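You operate a simulated robot arm through the tools that you are given. There is no shell and no other tool.

You are at the controls of a simulated robot arm. One attempt, no reset.

## Task
Fill the filter jug with cold water to its 500 ml mark.
Fine: tap shut, spout swung over the small bowl, the jug on the drainer with its lid on. Set down upright: filter jug.
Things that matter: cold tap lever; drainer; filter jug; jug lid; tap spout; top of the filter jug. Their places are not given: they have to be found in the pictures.

It is judged by the outcome, as a careful person would: the job done as asked, and still so three seconds after it is handed in. It fails if anything else is knocked over, pushed out of place, dropped, spilled or broken. Lids that push on must go on centred and level and be pressed home; caps that screw on are set level and turned clockwise until they are tight.

## Robot
A 6-joint arm with a two-finger gripper, fixed in place. Base frame: the origin is at the foot of the arm, x ahead of it, y to its left, z up; the work surface is at about z = 0.91. Lengths are in m, angles in rad, forces in N, time in s.
Its first joint turns from -2.897 to 2.897 rad. Payload 2.45 kg.
Tool frame: the origin (TCP) lies between the finger pads and is the grasp point; the fingertips stand 0.02 m ahead of it; z points along the fingers, y is the line along which they close. The gripper opens to 0.14 m. The gripper's body begins 0.168 m behind the TCP.
Orientation is that of the tool frame in the base frame, as a unit quaternion [w, x, y, z]. With the fingers straight down and closing along the base's y, the tool's x points along the base's -x, its y along +y and its z along -z.

## Interface
- The arm moves only by the tool play_rows. Its arguments are lists of equal length, an entry for each row: "travel": the shift along the base's x, y, z in units of 30 mm (1.0 is 30 mm), a list of three; "dr": the turn, a rotation vector about the base's x, y, z in units of 6 degrees (1.0 is 6 degrees), a list of three; "grip": the gripper command, from -1 (shut) to 1 (fully open), values between in proportion. In form: {"travel": [[tx, ty, tz], ...], "dr": [[rx, ry, rz], ...], "grip": [grip, ...]}. A call has 1 to 20 rows; each row shifts and turns the commanded pose from where the row before left it. A call with a number of a shift or a turn outside -1 to 1 is refused whole. A row lasts 0.2 s, in which the tool goes at most 0.05 m and 0.15 rad; a call with a longer step from one row to the next is refused whole, and so is a gripper value outside its range. Where a pose cannot be reached the arm comes as near as it can. A force on the tool above 70 N (or 10 N above the force at the start of the call, whichever is more), or a blocked arm, ends the call early, and 0.2 s more pass. The fingers move at their own pace (about 0.045 m/s each) and stop on an object; they squeeze with about 34 N. The grip force told is the motor's: it shows also when the fingers shut on nothing. Time passes only in rows, and 0.2 s behind the last, so rows that do not move let the fingers close. The reply holds the time, the measured pose of the TCP, the force on the tool along the base axes, the opening and the grip force, in the units named above and with some noise, with the torque about the TCP (base axes, N m) and any sound that the robot's microphone picked up, and new pictures: "pictures" is both (left out), scene, wrist or none.
- Cameras (640 x 400 px; columns grow to the right, rows downward): "scene" is fixed at [0.0486, -0.6483, 1.5281]; the picture's right is [0.81, -0.59, 0.00], its down [-0.20, -0.27, -0.94] and it looks along [0.56, 0.76, -0.33] (base axes); focal length 346 px, centre (320, 200). "wrist" rides on the gripper at [0.078, 0.011, -0.209] in the tool frame; the picture's right is [-0.14, 0.99, 0.00], its down [-0.92, -0.13, -0.37] and it looks along [-0.36, -0.05, 0.93] (tool axes); focal length 280 px, centre (320, 200).
- measure_at(camera, pixels): for up to 12 pixels [column, row] of the newest picture of that camera ("zoom" is the newest enlarged one), the place [x, y, z] in the base frame of the surface seen there, good to about 0.002 m. The clock stands still meanwhile.
- zoom(camera, box): a new picture of the part [left, top, right, bottom] of that camera's present view, enlarged. The clock stands still meanwhile.
- finish_job(): hands the job in; it is judged then, once.

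Open the gripper and draw the arm clear of the work before you hand the job in, unless the task says otherwise.

The tools are called as name(argument=value, ...) on one line, values as JSON. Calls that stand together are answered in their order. play_rows: Moves the arm, as the interface text tells. Its arguments: {"type":"object","properties":{"travel":{"type":"array"},"dr":{"type":"array"},"grip":{"type":"array"},"pictures":{"type":"string","enum":["both","scene","wrist","none"]}},"required":["travel","dr","grip"]} The other tools are called the same way: measure_at (camera, pixels) gives the place of the surface under pixels of a picture; zoom (camera, box) takes an enlarged picture of a part of a camera's view; finish_job () hands the job in.

At the start:

```text
time_s: 0.0
tcp_pos: [0.4494, 0.3449, 1.4771]
orientation: [0.0, 0.0, 1.0, 0.001]
ft_force: [0.5, -0.2, 1.5]
ft_torque: [0.02, -0.02, -0.03]
grip_width: 0.14
gripper_force: 0.0
```

scene: 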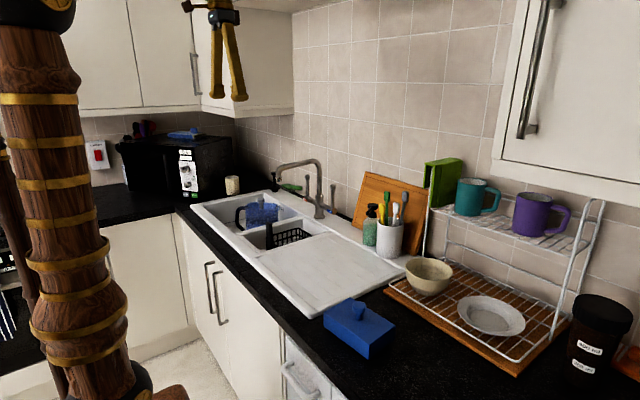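
wrist: 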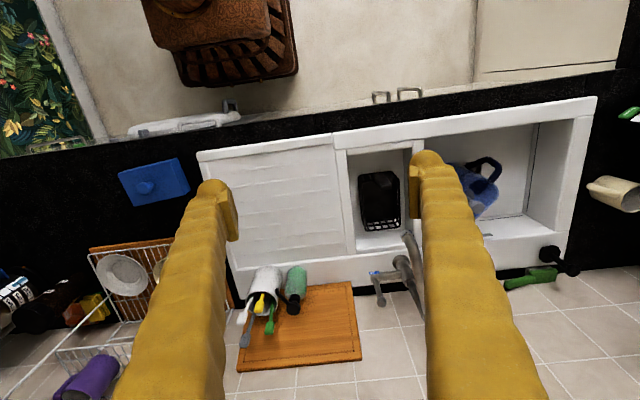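

The scene shows the sink around (290,225), the tap near (315,185), and a blue jug at (262,212); I zoom in to see the details.

zoom(camera="scene", box=[190, 140, 350, 260])

zoom(camera="scene", box=[300, 230, 460, 370])

zoom(camera="wrist", box=[320, 110, 620, 310])

zoom(camera="wrist", box=[80, 110, 320, 310])

```text
3.33 times, centred on (270, 200) of scene
```

zoom: 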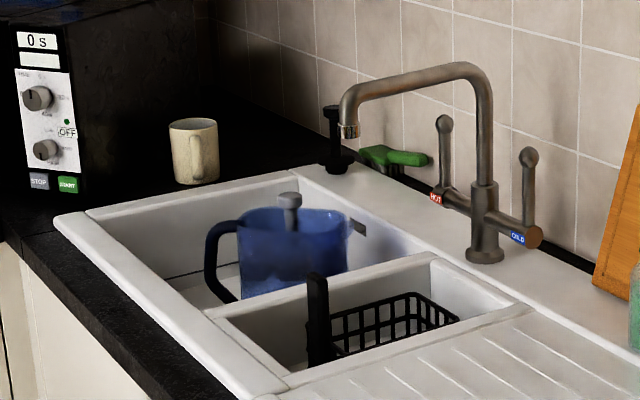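

```text
2.86 times, centred on (380, 300) of scene
```

zoom: 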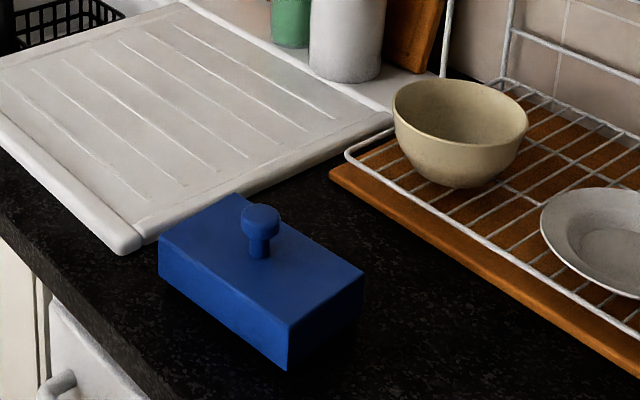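

```text
2.00 times, centred on (470, 210) of wrist
```

zoom: 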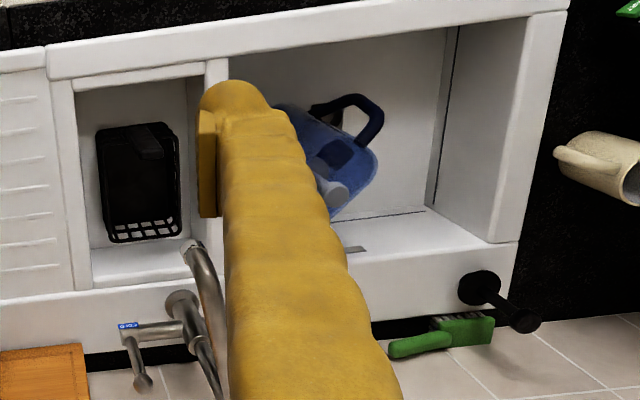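

```text
2.00 times, centred on (200, 210) of wrist
```

zoom: 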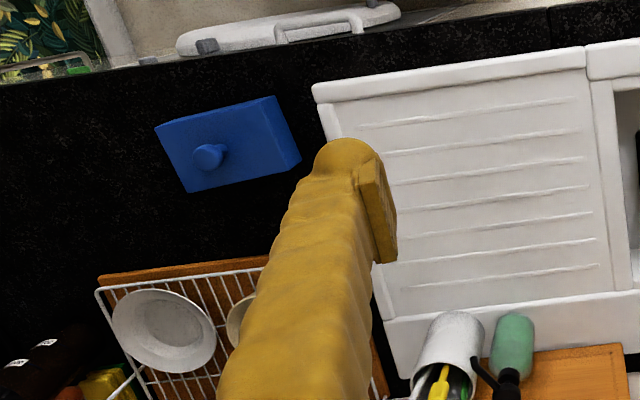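

The jug sits in the large sink basin at zoom (290,250), and a blue block with a knob lies on the counter at (355,325). I measure key points in the scene picture.

measure_at(camera="scene", pixels=[[262, 205], [248, 203], [276, 203], [242, 215], [261, 190], [317, 200], [278, 172], [322, 185], [300, 172], [325, 195], [310, 265], [360, 308]])

measure_at(camera="scene", pixels=[[345, 303], [390, 330], [325, 312], [371, 345], [361, 311], [355, 320], [255, 262], [305, 320], [400, 268], [330, 236], [290, 230], [232, 183]])

measure_at(camera="wrist", pixels=[[405, 272], [375, 275], [390, 300], [486, 205], [497, 170], [470, 165], [505, 190], [500, 200], [153, 188], [120, 180], [185, 175], [360, 240]])

```text
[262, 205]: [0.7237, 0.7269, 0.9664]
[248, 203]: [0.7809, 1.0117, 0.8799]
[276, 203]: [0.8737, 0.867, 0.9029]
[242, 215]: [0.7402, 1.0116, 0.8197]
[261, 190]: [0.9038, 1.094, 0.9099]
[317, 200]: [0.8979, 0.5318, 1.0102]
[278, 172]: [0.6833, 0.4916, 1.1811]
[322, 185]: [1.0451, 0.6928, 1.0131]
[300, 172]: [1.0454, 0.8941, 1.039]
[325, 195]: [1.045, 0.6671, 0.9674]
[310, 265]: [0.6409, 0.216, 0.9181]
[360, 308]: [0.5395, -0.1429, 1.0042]
```

```text
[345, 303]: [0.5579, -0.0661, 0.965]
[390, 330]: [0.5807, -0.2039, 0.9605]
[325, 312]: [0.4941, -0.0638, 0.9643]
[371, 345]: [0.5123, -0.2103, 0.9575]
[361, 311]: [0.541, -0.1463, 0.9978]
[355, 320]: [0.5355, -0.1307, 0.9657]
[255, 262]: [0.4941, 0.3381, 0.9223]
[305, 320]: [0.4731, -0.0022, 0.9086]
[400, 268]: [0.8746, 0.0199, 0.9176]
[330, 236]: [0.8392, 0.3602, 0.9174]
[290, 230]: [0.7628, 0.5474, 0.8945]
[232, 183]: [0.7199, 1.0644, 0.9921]
```

```text
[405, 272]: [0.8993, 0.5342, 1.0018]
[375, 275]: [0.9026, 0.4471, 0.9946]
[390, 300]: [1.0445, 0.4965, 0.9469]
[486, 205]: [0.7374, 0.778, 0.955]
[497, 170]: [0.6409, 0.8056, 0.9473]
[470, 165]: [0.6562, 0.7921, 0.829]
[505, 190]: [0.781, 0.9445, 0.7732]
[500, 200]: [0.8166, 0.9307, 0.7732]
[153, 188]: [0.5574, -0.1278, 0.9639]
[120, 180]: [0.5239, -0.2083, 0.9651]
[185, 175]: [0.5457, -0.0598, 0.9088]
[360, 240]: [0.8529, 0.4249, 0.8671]
```

The jug is around (0.70, 0.78), near the edge of reach. I move the arm to get a clear wrist view over the jug.

play_rows(travel=[[0, 1, -0.3], [0, 1, -0.3], [0, 1, -0.3], [0, 1, -0.3], [0, 1, -0.3], [0, 1, -0.3], [0, 1, -0.3], [0, 1, -0.3], [0, 1, -0.3], [0, 1, -0.3], [0, 0, 0]], dr=[[0, 0, 0], [0, 0, 0], [0, 0, 0], [0, 0, 0], [0, 0, 0], [0, 0, 0], [0, 0, 0], [0, 0, 0], [0, 0, 0], [0, 0, 0], [0, 0, 0]], grip=[1, 1, 1, 1, 1, 1, 1, 1, 1, 1, 1])

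```text
time_s: 2.4
tcp_pos: [0.4513, 0.6432, 1.3884]
orientation: [0.0, 0.0, 1.0, 0.0]
ft_force: [-0.1, -0.2, 0.2]
ft_torque: [-0.01, -0.02, 0.01]
grip_width: 0.14
gripper_force: 0.1
```

scene: 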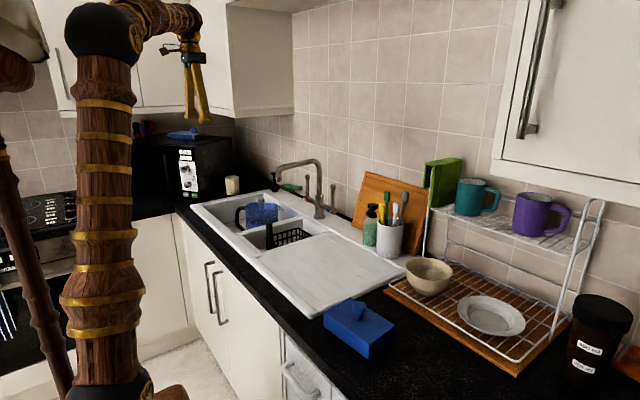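
wrist: 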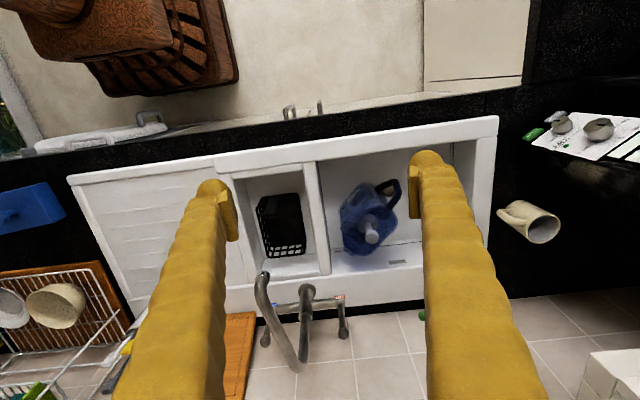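

The jug is now visible at (368,220) in the wrist view, so I zoom on it and the tap.

zoom(camera="wrist", box=[328, 165, 424, 265])

zoom(camera="wrist", box=[220, 240, 380, 380])

zoom(camera="scene", box=[225, 175, 305, 235])

```text
4.00 times, centred on (376, 215) of wrist
```

zoom: 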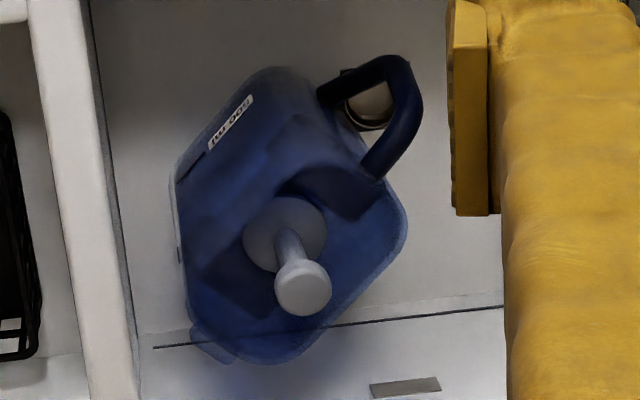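

```text
2.86 times, centred on (300, 310) of wrist
```

zoom: 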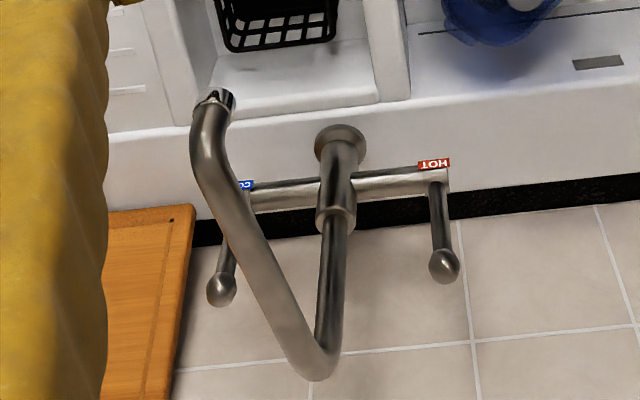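

```text
6.67 times, centred on (265, 205) of scene
```

zoom: 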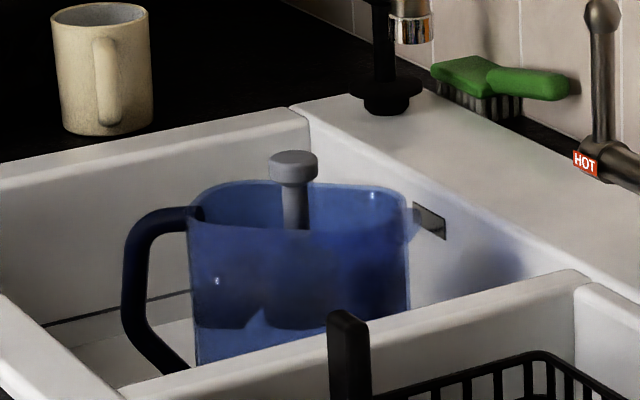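

The jug is open, with a grey knob-like part inside, and has a "500 ml" mark. I measure points on the jug rim, handle and the grey part in the wrist view.

zoom(camera="wrist", box=[328, 165, 424, 265])

measure_at(camera="zoom", pixels=[[302, 285], [270, 225], [285, 240], [395, 80], [385, 160], [330, 95], [230, 125], [270, 72], [178, 170], [405, 215], [285, 360], [215, 350]])

measure_at(camera="zoom", pixels=[[240, 180], [350, 190], [320, 330], [190, 220], [225, 270], [370, 240], [310, 310], [190, 310], [400, 190], [310, 80], [290, 110], [410, 110]])

```text
4.00 times, centred on (376, 215) of wrist
```

zoom: 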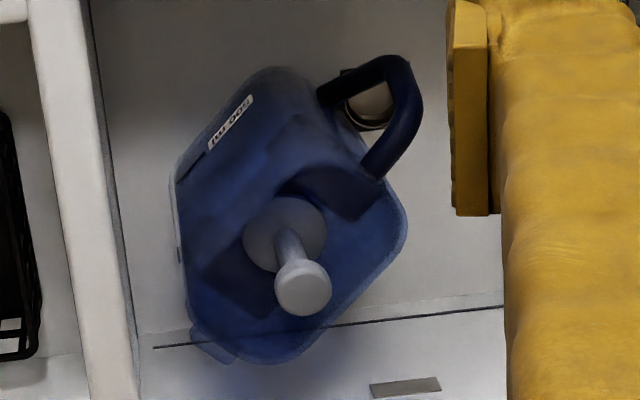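

```text
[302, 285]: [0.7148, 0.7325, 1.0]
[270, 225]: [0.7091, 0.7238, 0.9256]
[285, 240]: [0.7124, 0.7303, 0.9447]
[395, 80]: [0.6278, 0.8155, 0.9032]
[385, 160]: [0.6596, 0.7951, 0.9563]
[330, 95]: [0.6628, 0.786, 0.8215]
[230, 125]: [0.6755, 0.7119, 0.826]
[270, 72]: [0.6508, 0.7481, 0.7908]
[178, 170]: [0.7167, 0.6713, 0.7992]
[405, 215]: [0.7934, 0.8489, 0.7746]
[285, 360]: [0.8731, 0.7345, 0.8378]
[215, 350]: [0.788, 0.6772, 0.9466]
```

```text
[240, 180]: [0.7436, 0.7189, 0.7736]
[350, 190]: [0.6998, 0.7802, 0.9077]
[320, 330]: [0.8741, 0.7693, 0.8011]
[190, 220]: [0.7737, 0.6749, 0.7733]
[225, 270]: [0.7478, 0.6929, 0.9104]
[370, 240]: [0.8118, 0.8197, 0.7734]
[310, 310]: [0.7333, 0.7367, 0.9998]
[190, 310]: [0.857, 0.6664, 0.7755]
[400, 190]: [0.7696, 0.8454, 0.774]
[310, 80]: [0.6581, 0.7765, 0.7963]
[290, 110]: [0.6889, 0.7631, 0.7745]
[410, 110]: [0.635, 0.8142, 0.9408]
```

The wrist ray geometry checks out; I'd like a closer view from more directly above the jug, staying clear of the spout at (0.68, 0.49, 1.18).

play_rows(travel=[[0.7, 0.6, -0.7], [0.7, 0.6, -0.7], [0.7, 0.6, -0.7], [0.7, 0.6, -0.7], [0.7, 0.6, -0.7], [0, 0, 0]], dr=[[0, 0, 0], [0, 0, 0], [0, 0, 0], [0, 0, 0], [0, 0, 0], [0, 0, 0]], grip=[1, 1, 1, 1, 1, 1])

```text
time_s: 3.8
tcp_pos: [0.555, 0.7316, 1.2798]
orientation: [0.001, 0.0, 1.0, 0.0]
ft_force: [-0.4, 0.0, -0.8]
ft_torque: [0.03, -0.03, 0.02]
grip_width: 0.1399
gripper_force: 0.0
```

scene: 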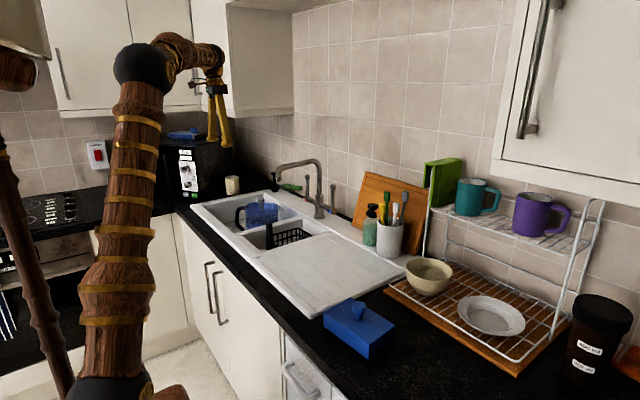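
wrist: 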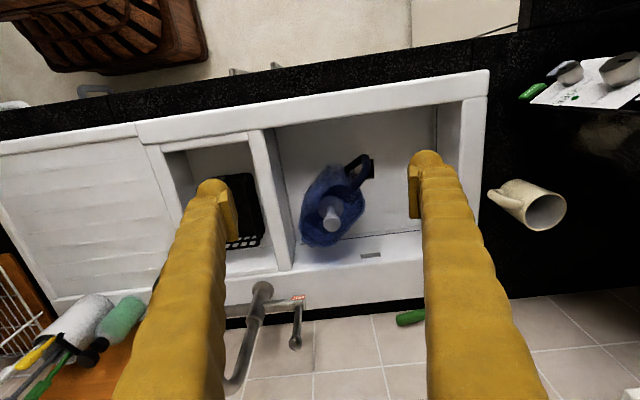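

The jug is now at (333,205) between the fingers, so I zoom in closely.

zoom(camera="wrist", box=[290, 170, 386, 230])

zoom(camera="wrist", box=[290, 145, 386, 255])

```text
6.67 times, centred on (338, 200) of wrist
```

zoom: 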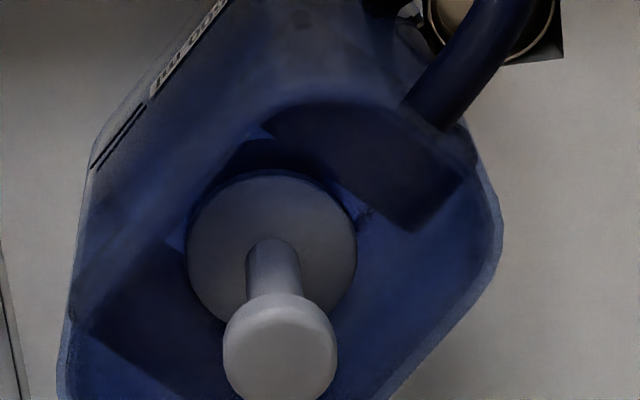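

```text
3.64 times, centred on (338, 200) of wrist
```

zoom: 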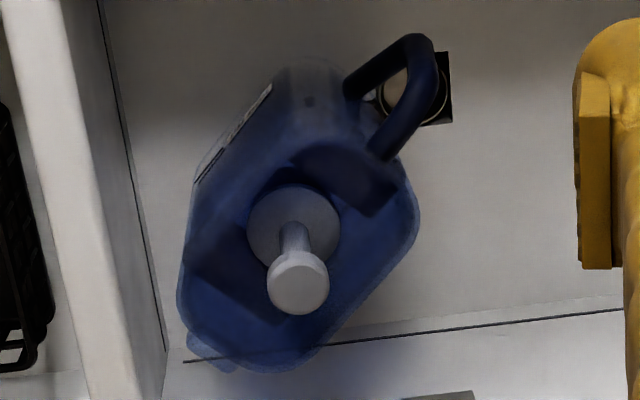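

The jug rim fits a rounded rectangle about 0.14 x 0.083 m centred near (0.725, 0.735), which matches the blue block (the lid). Now I look closely at the tap and other parts in the scene view.

zoom(camera="scene", box=[264, 150, 344, 226])

zoom(camera="scene", box=[110, 115, 240, 205])

zoom(camera="scene", box=[310, 285, 410, 365])

```text
5.26 times, centred on (304, 188) of scene
```

zoom: 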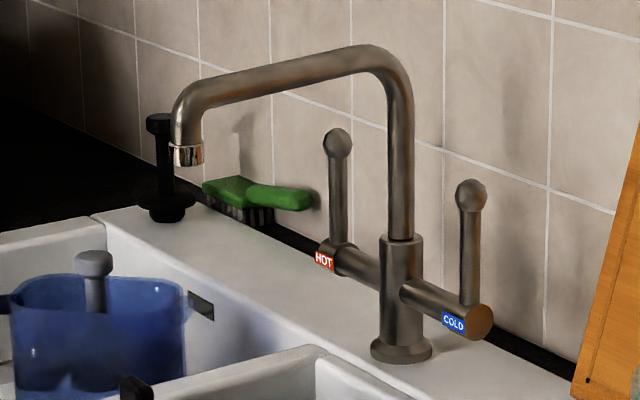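

```text
4.44 times, centred on (175, 160) of scene
```

zoom: 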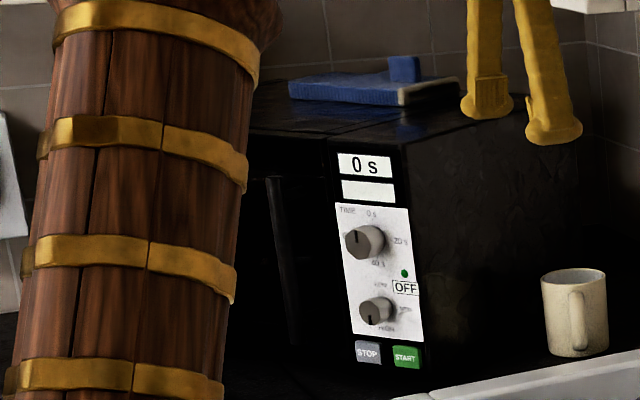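

```text
5.00 times, centred on (360, 325) of scene
```

zoom: 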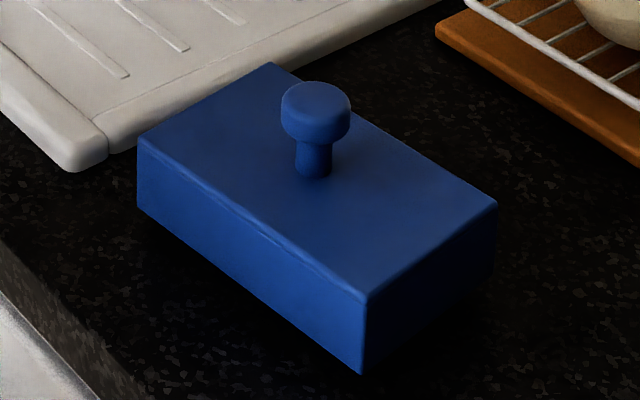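

A second flat blue item lies on the microwave at zoom (360,85). I measure that, then the tap geometry.

zoom(camera="scene", box=[160, 118, 220, 150])

measure_at(camera="scene", pixels=[[185, 132], [170, 134], [198, 138], [206, 132], [176, 138], [193, 129], [195, 134], [300, 172], [362, 296], [362, 302]])

```text
10.67 times, centred on (190, 134) of scene
```

zoom: 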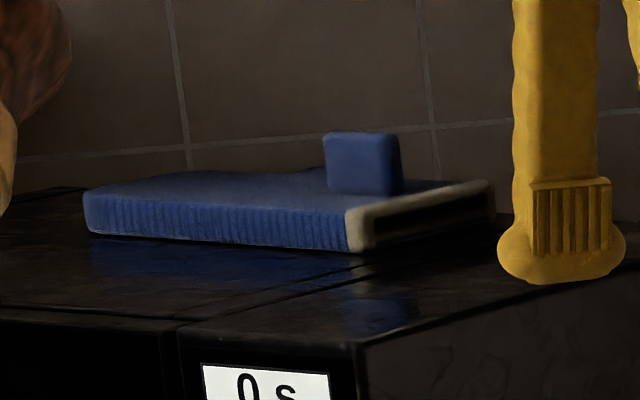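

```text
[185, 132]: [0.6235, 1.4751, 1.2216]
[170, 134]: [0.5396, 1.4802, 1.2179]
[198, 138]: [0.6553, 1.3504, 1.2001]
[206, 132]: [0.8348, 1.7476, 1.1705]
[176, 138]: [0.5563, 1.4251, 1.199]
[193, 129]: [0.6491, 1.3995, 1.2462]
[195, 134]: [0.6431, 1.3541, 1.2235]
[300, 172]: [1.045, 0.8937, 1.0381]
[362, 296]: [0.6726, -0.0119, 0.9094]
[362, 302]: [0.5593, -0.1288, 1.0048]
```

The microwave item is something else (a dish-brush-like pad), out of reach; the knobbed blue block is the lid. Now I measure the tap parts in an enlarged view.

zoom(camera="scene", box=[264, 150, 344, 226])

measure_at(camera="zoom", pixels=[[185, 150], [187, 162], [182, 105], [270, 72], [370, 55], [402, 150], [400, 230], [402, 290], [400, 345], [470, 195], [468, 270], [478, 322]])

measure_at(camera="zoom", pixels=[[338, 143], [340, 215], [325, 262], [455, 322], [435, 298], [355, 262], [472, 180], [470, 230], [205, 100], [340, 60], [95, 262], [90, 300]])

```text
5.26 times, centred on (304, 188) of scene
```

zoom: 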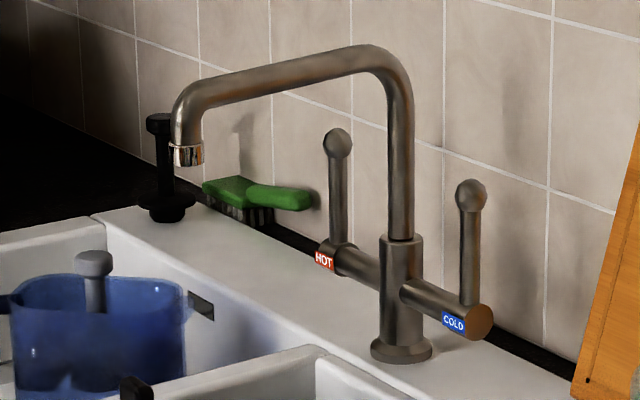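

```text
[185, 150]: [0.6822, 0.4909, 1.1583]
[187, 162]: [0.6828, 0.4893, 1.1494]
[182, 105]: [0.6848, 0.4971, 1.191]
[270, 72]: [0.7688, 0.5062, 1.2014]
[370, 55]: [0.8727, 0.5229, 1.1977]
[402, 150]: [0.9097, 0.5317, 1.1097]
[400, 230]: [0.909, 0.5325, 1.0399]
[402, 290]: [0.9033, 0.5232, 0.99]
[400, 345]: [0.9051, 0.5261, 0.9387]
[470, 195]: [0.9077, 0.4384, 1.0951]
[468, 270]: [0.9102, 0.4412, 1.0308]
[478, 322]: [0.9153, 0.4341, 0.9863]
```

```text
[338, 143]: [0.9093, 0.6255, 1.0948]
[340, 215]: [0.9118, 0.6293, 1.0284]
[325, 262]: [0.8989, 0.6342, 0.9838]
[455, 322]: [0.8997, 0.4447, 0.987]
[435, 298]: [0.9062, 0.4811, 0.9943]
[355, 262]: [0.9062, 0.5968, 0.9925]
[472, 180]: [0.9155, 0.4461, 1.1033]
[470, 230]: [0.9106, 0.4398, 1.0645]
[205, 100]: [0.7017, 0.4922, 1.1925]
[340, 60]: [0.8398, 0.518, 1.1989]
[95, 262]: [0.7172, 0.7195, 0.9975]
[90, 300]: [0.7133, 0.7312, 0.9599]
```

The tap axis is about (0.916, 0.540), the outlet about (0.689, 0.50, 1.147), and the cold lever ball about (0.916, 0.45, 1.096). Before moving farther left I check the wall-cabinet bottom edges for clearance.

measure_at(camera="scene", pixels=[[262, 115], [235, 117], [290, 110], [215, 108], [180, 104], [100, 112], [292, 60], [200, 60], [420, 240], [405, 262], [240, 172], [283, 195]])

measure_at(camera="wrist", pixels=[[150, 150], [262, 133], [180, 160], [250, 240], [275, 150], [225, 270], [290, 262], [165, 155], [250, 205], [445, 110], [475, 85], [390, 255]])

```text
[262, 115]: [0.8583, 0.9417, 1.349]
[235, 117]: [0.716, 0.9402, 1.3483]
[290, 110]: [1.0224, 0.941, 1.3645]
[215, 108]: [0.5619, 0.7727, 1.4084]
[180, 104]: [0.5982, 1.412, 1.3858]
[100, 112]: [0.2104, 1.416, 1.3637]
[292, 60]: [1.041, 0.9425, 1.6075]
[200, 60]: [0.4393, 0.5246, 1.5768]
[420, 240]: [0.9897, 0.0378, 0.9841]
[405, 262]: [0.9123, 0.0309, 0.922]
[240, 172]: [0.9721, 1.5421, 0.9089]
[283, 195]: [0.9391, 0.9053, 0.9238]
```

```text
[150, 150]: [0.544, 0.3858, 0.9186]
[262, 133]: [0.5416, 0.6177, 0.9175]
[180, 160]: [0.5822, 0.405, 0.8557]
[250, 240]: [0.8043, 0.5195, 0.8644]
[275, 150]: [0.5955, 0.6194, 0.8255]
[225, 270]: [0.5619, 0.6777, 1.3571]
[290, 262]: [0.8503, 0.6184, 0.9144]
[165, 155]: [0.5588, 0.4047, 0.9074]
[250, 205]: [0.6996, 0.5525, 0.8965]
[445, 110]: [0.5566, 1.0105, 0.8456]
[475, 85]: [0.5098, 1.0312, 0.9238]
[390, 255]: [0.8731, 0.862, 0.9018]
```

The wall cabinet sits at y>0.94, x>0.70, z>1.35, so there's room. I test reach to just above the jug handle with the tool turned so it closes across the handle.

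play_rows(travel=[[0.23, 0.23, -0.2], [0.23, 0.23, -0.2], [0.23, 0.23, -0.2], [0.23, 0.23, -0.2], [0.23, 0.23, -0.2], [0.23, 0.23, -0.2], [0.23, 0.23, -0.2], [0.23, 0.23, -0.2], [0.23, 0.23, -0.2], [0.23, 0.23, -0.2], [0, 0, 0]], dr=[[0, 0, -0.838], [0, 0, -0.838], [0, 0, -0.838], [0, 0, -0.838], [0, 0, -0.838], [0, 0, -0.838], [0, 0, -0.838], [0, 0, -0.838], [0, 0, -0.838], [0, 0, -0.838], [0, 0, 0]], grip=[1, 1, 1, 1, 1, 1, 1, 1, 1, 1, 1])

```text
time_s: 6.2
tcp_pos: [0.6243, 0.8041, 1.2211]
orientation: [0.0, 0.426, 0.905, 0.0]
ft_force: [0.0, -0.2, -0.3]
ft_torque: [0.02, 0.01, -0.01]
grip_width: 0.1399
gripper_force: 0.0
```

scene: 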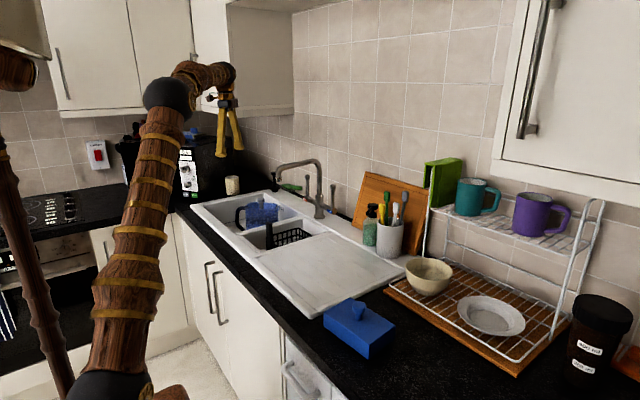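
wrist: 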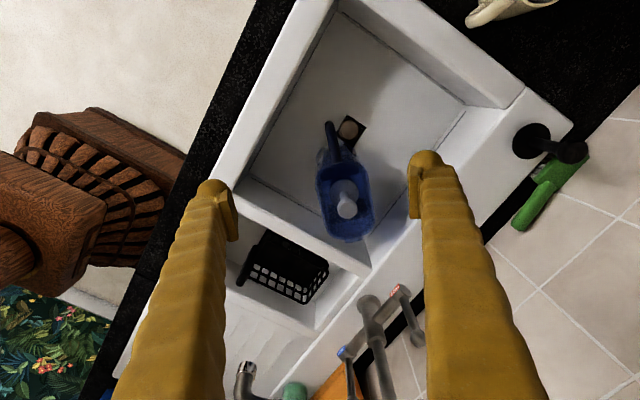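

Reach is fine here (radius 1.02). The jug is lined up at (342,195) in the wrist view; I zoom to pin down handle and rim.

zoom(camera="wrist", box=[296, 110, 392, 250])

measure_at(camera="zoom", pixels=[[320, 200], [270, 80], [285, 110], [300, 140], [345, 270]])

```text
2.86 times, centred on (344, 180) of wrist
```

zoom: 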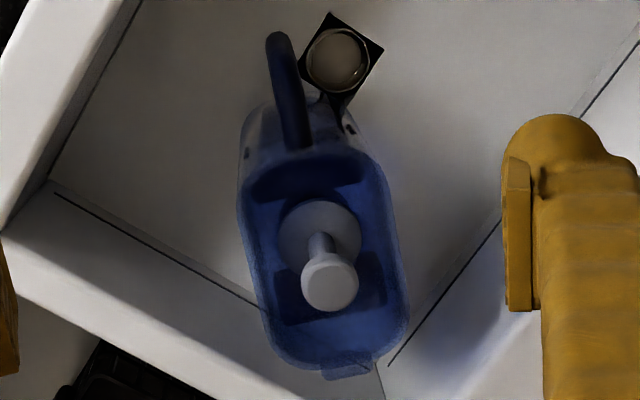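

```text
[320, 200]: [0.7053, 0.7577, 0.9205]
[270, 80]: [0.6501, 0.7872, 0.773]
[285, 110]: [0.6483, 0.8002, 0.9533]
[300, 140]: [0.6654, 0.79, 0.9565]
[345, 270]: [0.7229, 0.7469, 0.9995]
```

The view of the jug from above is clear; I measure at higher zoom for the handle, knob and rim edge points.

zoom(camera="wrist", box=[310, 115, 374, 155])

measure_at(camera="zoom", pixels=[[240, 100], [210, 80], [230, 130], [250, 180], [265, 230], [280, 280], [295, 330], [300, 360], [200, 360], [500, 380]])

```text
10.00 times, centred on (342, 135) of wrist
```

zoom: 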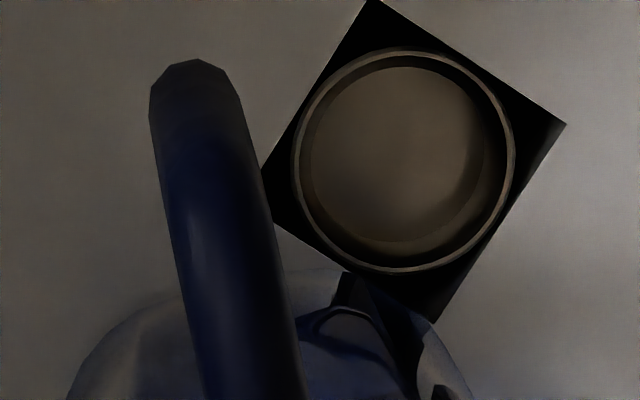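

```text
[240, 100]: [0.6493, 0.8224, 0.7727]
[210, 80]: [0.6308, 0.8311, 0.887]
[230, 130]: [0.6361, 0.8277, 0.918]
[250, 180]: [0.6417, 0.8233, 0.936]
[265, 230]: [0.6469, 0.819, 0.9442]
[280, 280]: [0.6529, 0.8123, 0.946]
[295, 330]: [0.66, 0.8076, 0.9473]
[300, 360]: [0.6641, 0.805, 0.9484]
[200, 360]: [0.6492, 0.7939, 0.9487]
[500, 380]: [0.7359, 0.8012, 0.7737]
```

I measure points along the handle's centreline.

measure_at(camera="zoom", pixels=[[198, 95], [205, 130], [212, 165], [220, 200], [228, 240], [237, 290], [248, 340], [255, 380], [165, 180], [258, 180]])

zoom(camera="wrist", box=[320, 150, 384, 246])

measure_at(camera="zoom", pixels=[[330, 244], [297, 244], [363, 244], [320, 150], [320, 140], [265, 160], [390, 140]])

```text
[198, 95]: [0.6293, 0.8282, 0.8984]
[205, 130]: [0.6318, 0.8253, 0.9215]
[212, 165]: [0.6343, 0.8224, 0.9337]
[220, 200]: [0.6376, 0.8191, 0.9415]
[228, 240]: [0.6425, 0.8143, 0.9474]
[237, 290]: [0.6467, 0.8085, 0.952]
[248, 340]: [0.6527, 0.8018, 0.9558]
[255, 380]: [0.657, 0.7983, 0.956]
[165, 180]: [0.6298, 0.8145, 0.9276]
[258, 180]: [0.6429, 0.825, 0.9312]
```

```text
4.17 times, centred on (352, 198) of wrist
```

zoom: 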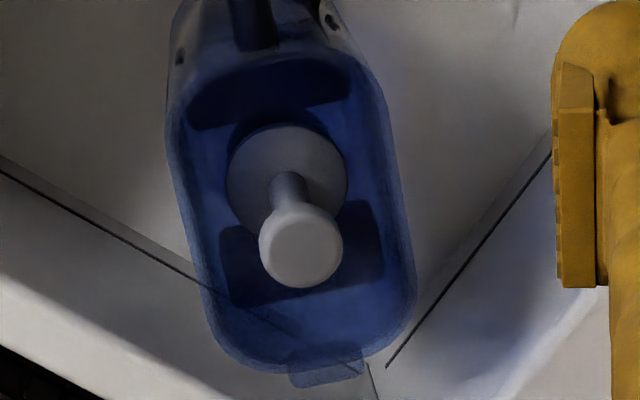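

```text
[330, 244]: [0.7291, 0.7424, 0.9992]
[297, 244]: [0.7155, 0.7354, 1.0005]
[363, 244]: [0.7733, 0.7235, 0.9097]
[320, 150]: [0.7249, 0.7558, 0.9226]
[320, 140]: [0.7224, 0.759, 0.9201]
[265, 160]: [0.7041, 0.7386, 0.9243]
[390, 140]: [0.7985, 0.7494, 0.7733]
```

Jug axis is at about -48°, centre about (0.722, 0.736), rim z about 0.957. Next I go above the spout (tube top z about 1.21) with the fingers turned square to it and half closed, ready to straddle it.

play_rows(travel=[[0, 0, 1], [0.3, -0.8, 0.5], [0.3, -0.8, 0.5], [0.3, -0.8, 0.5], [0.3, -0.8, 0.3], [0.3, -0.8, 0.3], [0.3, -0.8, 0.2], [0.3, -0.8, 0], [0.3, -0.8, 0], [0.3, -0.8, 0], [0.3, -0.8, 0], [0.35, -0.85, 0], [0.42, -0.93, 0], [0, 0, 0]], dr=[[0, 0, 0], [0, 0, 0.833], [0, 0, 0.833], [0, 0, 0.833], [0, 0, 0.833], [0, 0, 0.833], [0, 0, 0.833], [0, 0, 0.833], [0, 0, 0.833], [0, 0, 0.833], [0, 0, 0.833], [0, 0, 0.833], [0, 0, 0.833], [0, 0, 0]], grip=[1, 1, 1, 1, 1, 1, 0, 0, 0, 0, 0, 0, 0, 0])

```text
time_s: 9.2
tcp_pos: [0.7371, 0.5095, 1.3212]
orientation: [0.0, -0.085, 0.996, 0.0]
ft_force: [0.1, -0.3, 0.8]
ft_torque: [0.01, 0.01, 0.01]
grip_width: 0.0701
gripper_force: 0.0
```

scene: 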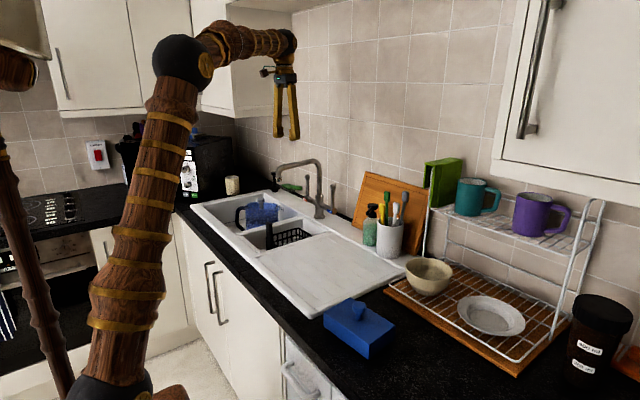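
wrist: 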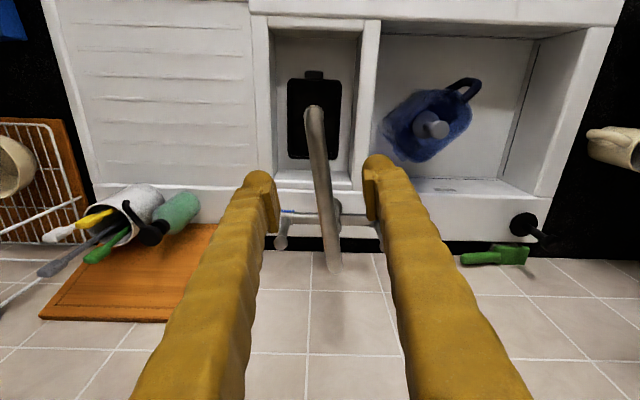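

The spout tube at column ~320 lies between the fingers. I measure its top line to confirm geometry before lowering.

measure_at(camera="wrist", pixels=[[313, 115], [317, 140], [321, 170], [325, 200], [329, 230], [333, 255], [282, 240], [377, 240], [338, 210]])

```text
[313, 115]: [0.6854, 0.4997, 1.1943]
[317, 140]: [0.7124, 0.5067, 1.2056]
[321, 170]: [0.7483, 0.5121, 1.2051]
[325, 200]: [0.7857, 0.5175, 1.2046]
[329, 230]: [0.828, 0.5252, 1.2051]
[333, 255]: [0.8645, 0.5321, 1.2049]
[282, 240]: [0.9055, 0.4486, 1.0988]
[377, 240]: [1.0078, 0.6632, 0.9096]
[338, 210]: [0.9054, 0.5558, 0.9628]
```

The tube centreline matches (top z 1.205). I lower so the fingers straddle the tube without squeezing it.

play_rows(travel=[[0, 0, -0.8], [0, 0, -0.8], [0, 0, -0.8], [0, 0, -0.9], [0, 0, -0.9], [0, 0, 0], [0, 0, 0]], dr=[[0, 0, 0], [0, 0, 0], [0, 0, 0], [0, 0, 0], [0, 0, 0], [0, 0, 0], [0, 0, 0]], grip=[0, 0, 0, 0, 0, -0.3, -0.3])

```text
time_s: 10.8
tcp_pos: [0.7371, 0.5092, 1.1947]
orientation: [0.0, -0.085, 0.996, -0.001]
ft_force: [0.2, -0.1, 1.3]
ft_torque: [0.0, -0.01, 0.01]
grip_width: 0.0492
gripper_force: 0.0
```

scene: 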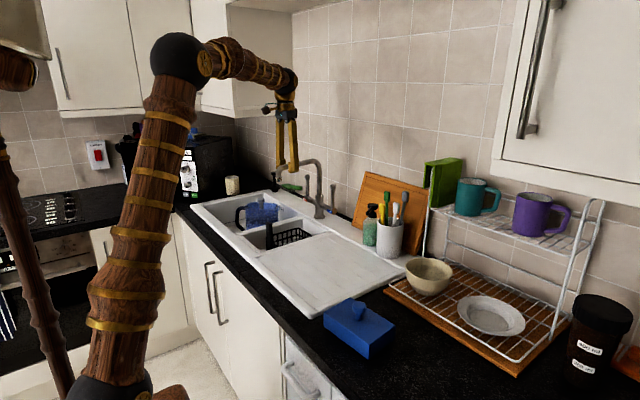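
wrist: 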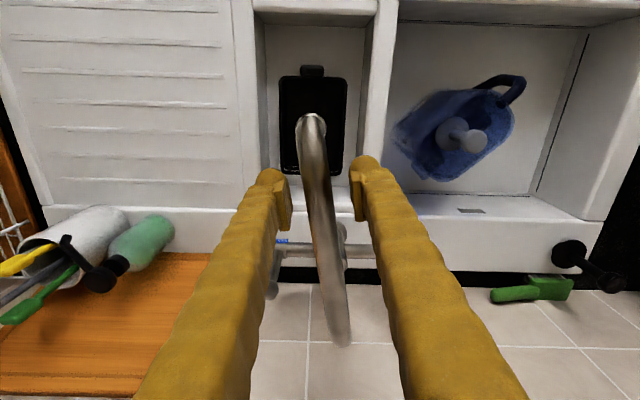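

The fingers straddle the tube at (318,190). Now I swing it along its arc toward the jug, about 50° first.

play_rows(travel=[[-0.067, 0.523, 0], [-0.02, 0.523, 0], [0.027, 0.527, 0], [0.07, 0.523, 0], [0.117, 0.513, 0], [0.16, 0.5, 0], [0.207, 0.487, 0], [0.243, 0.463, 0], [0.287, 0.443, 0], [0.323, 0.417, 0], [0, 0, 0]], dr=[[0, 0, -0.833], [0, 0, -0.833], [0, 0, -0.833], [0, 0, -0.833], [0, 0, -0.833], [0, 0, -0.833], [0, 0, -0.833], [0, 0, -0.833], [0, 0, -0.833], [0, 0, -0.833], [0, 0, 0]], grip=[-0.3, -0.3, -0.3, -0.3, -0.3, -0.3, -0.3, -0.3, -0.3, -0.3, -0.3])

```text
time_s: 13.2
tcp_pos: [0.7768, 0.6554, 1.1941]
orientation: [0.0, 0.346, 0.938, 0.0]
ft_force: [-0.1, -0.1, 0.3]
ft_torque: [0.01, 0.02, 0.01]
grip_width: 0.0491
gripper_force: 0.1
```

scene: 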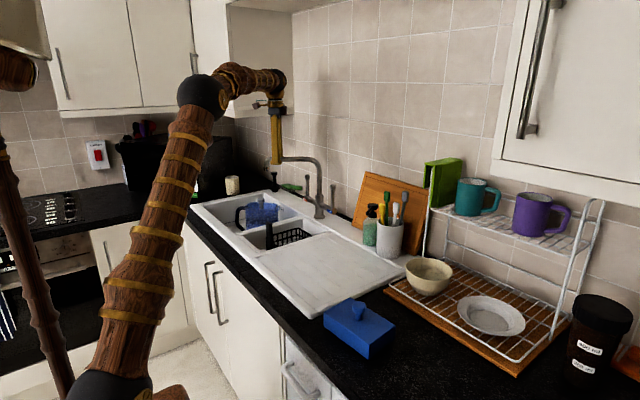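
wrist: 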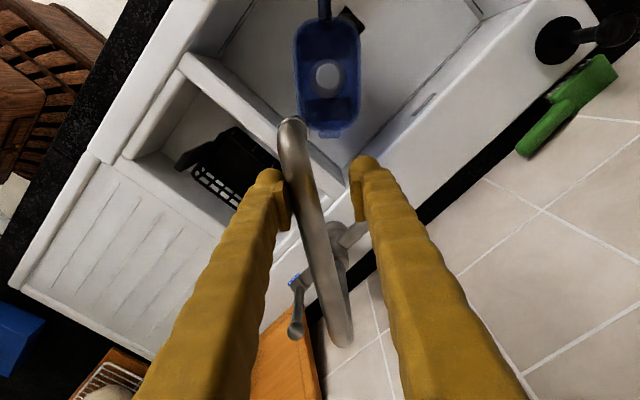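

The tube has followed, resting against the left finger, with its tip at (290,122). I swing about 9° more to bring the outlet over the jug's opening.

play_rows(travel=[[0.323, 0.35, 0], [0.35, 0.327, 0], [0, 0, 0]], dr=[[0, 0, -0.758], [0, 0, -0.758], [0, 0, 0]], grip=[-0.3, -0.3, -0.3])

```text
time_s: 14.0
tcp_pos: [0.7963, 0.6769, 1.1937]
orientation: [0.001, 0.419, 0.908, 0.0]
ft_force: [0.6, -0.1, -0.7]
ft_torque: [0.02, 0.0, 0.02]
grip_width: 0.0487
gripper_force: 0.1
```

scene: 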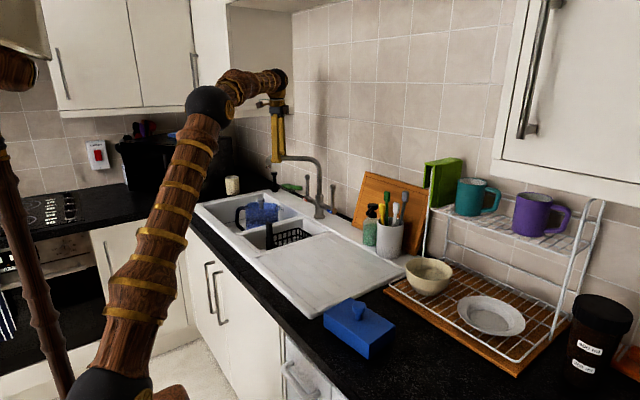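
wrist: 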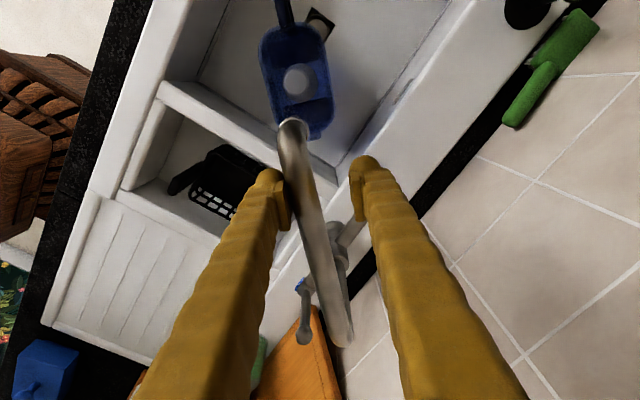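

The tip now appears near the jug's spout end; I measure the tube line and zoom to check the outlet over the opening.

measure_at(camera="wrist", pixels=[[292, 128], [295, 145], [300, 165], [307, 195], [314, 225], [322, 260], [296, 80], [290, 60]])

zoom(camera="wrist", box=[240, 10, 352, 160])

zoom(camera="scene", box=[225, 140, 325, 230])

```text
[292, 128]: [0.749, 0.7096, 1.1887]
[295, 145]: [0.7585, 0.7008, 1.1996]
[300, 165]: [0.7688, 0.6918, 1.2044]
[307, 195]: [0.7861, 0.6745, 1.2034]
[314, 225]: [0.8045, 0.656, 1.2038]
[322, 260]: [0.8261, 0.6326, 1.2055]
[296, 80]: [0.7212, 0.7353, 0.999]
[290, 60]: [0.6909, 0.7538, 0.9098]
```

```text
2.67 times, centred on (296, 85) of wrist
```

zoom: 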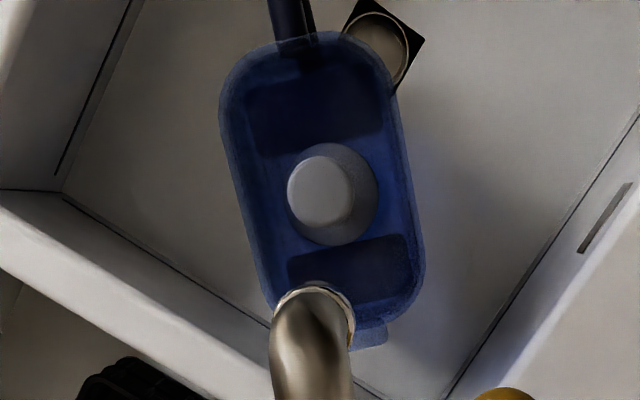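

```text
4.44 times, centred on (275, 185) of scene
```

zoom: 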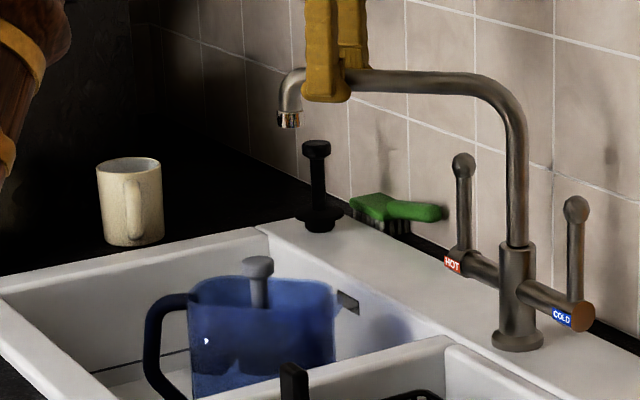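

The outlet is now about (0.755, 0.703), inside the jug opening with roughly 3 cm margin. I raise the fingers off the spout and head over to the cold lever.

play_rows(travel=[[0, 0, 0.9], [0, 0, 0.9], [0, 0, 0.9], [0, 0, 0.9], [0, 0, 0.9], [0.3, -0.9, 0], [0.3, -0.9, 0], [0.3, -0.9, 0], [0.4, -0.9, 0], [0.4, -0.9, 0], [0.4, -0.9, 0], [0.4, -0.9, 0], [0.4, -0.9, 0], [0, 0, 0]], dr=[[0, 0, 0], [0, 0, 0], [0, 0, 0], [0, 0, 0], [0, 0, 0], [0, 0, -0.83], [0, 0, -0.83], [0, 0, -0.83], [0, 0, -0.83], [0, 0, -0.83], [0, 0, -0.83], [0, 0, -0.83], [0, 0, -0.83], [0, 0, 0]], grip=[-0.3, -0.3, -0.3, -0.3, -0.3, -0.14, -0.14, -0.14, -0.14, -0.14, -0.14, -0.14, -0.14, -0.14])

```text
time_s: 17.0
tcp_pos: [0.8828, 0.4609, 1.3304]
orientation: [-0.001, 0.703, 0.711, 0.001]
ft_force: [-0.1, -0.1, -0.3]
ft_torque: [0.0, -0.01, -0.02]
grip_width: 0.0602
gripper_force: 0.0
```

scene: 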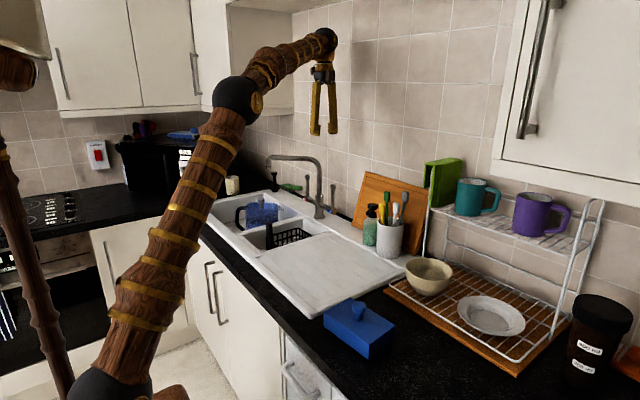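
wrist: 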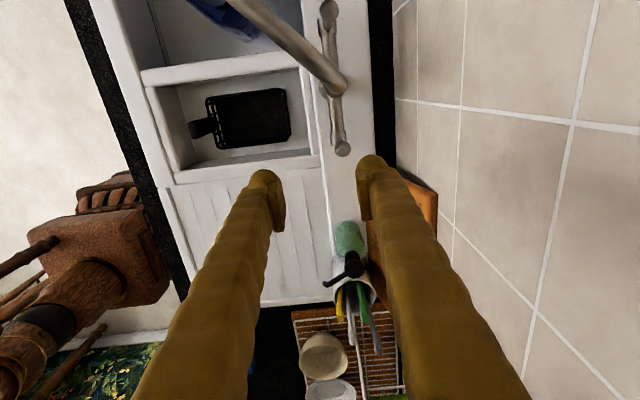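

The cold lever's ball shows at (342,150) in the wrist view; I measure it closely.

zoom(camera="wrist", box=[300, 60, 380, 170])

measure_at(camera="wrist", pixels=[[342, 149], [337, 149], [347, 149], [342, 144], [342, 153], [339, 130], [337, 110], [328, 8], [341, 80], [348, 235], [362, 290], [355, 265]])

```text
3.64 times, centred on (340, 115) of wrist
```

zoom: 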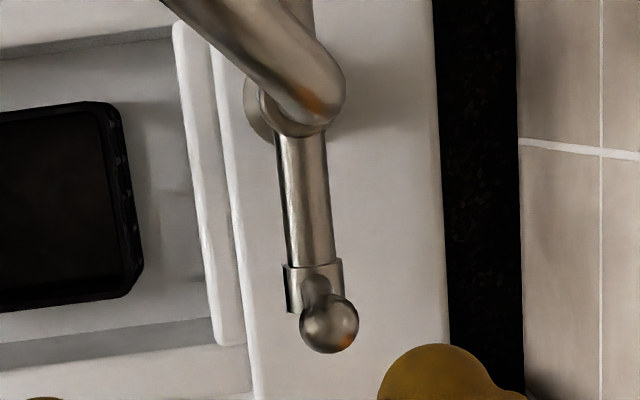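

```text
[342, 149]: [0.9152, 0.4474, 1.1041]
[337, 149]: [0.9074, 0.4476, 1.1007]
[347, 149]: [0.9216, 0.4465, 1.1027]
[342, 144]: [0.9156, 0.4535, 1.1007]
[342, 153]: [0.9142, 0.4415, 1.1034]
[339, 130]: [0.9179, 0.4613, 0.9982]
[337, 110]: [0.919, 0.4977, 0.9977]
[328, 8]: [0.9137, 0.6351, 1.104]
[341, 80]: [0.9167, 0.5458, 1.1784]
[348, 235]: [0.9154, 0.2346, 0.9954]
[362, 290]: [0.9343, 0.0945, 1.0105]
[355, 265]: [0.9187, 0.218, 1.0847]
```

Lever ball is at (0.915, 0.447), top z 1.104. I centre over it and lower so the two fingers stand in front of and behind the lever without touching.

play_rows(travel=[[0.54, -0.22, 0], [0.53, -0.22, 0], [0, 0, -0.9], [0, 0, -0.9], [0, 0, -0.9], [0, 0, -0.9], [0, 0, -0.9], [0, 0, -0.9], [0, 0, 0]], dr=[[0, 0, 0], [0, 0, 0], [0, 0, 0], [0, 0, 0], [0, 0, 0], [0, 0, 0], [0, 0, 0], [0, 0, 0], [0, 0, 0]], grip=[-0.14, -0.14, -0.14, -0.14, -0.14, -0.14, -0.14, -0.14, -0.14])

```text
time_s: 19.0
tcp_pos: [0.9168, 0.449, 1.1683]
orientation: [0.0, 0.703, 0.712, 0.0]
ft_force: [-0.3, 0.6, -0.1]
ft_torque: [0.0, 0.03, 0.05]
grip_width: 0.0602
gripper_force: 0.0
```

scene: 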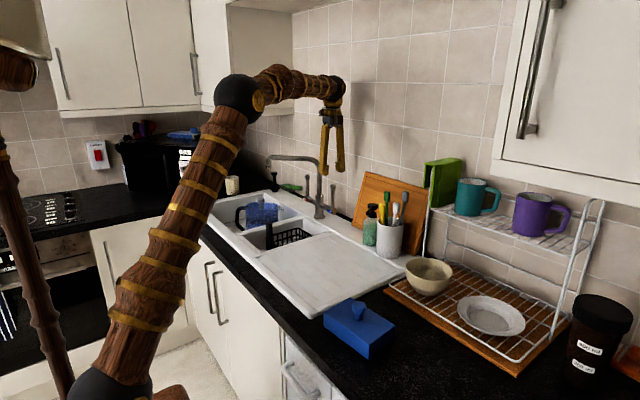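
wrist: 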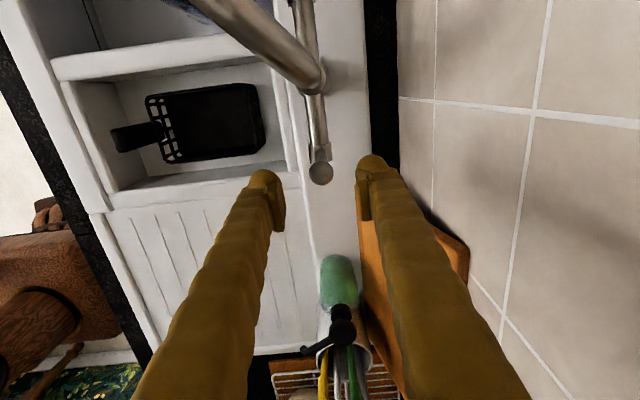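

The ball at (320,172) is centred between the fingers. I check the chopping board's near corner around (372,205) before lowering further.

measure_at(camera="wrist", pixels=[[366, 225], [363, 260], [420, 215], [445, 232], [465, 250], [340, 270], [330, 250], [320, 172]])

zoom(camera="scene", box=[290, 130, 420, 260])

```text
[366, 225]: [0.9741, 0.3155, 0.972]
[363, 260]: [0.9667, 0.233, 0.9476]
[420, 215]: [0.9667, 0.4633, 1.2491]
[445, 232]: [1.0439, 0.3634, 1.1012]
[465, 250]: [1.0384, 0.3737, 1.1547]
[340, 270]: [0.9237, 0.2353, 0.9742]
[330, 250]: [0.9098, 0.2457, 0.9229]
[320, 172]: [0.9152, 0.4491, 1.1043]
```

```text
3.08 times, centred on (355, 195) of scene
```

zoom: 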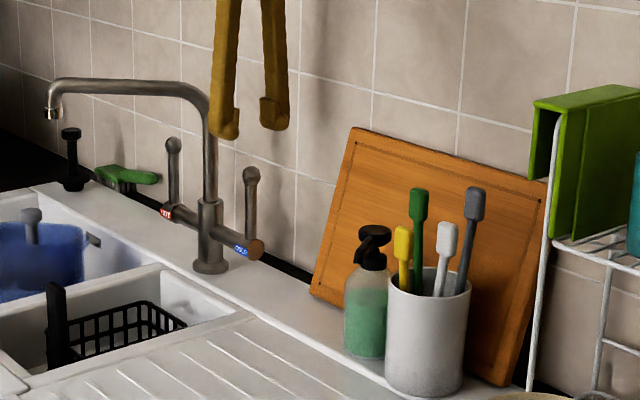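

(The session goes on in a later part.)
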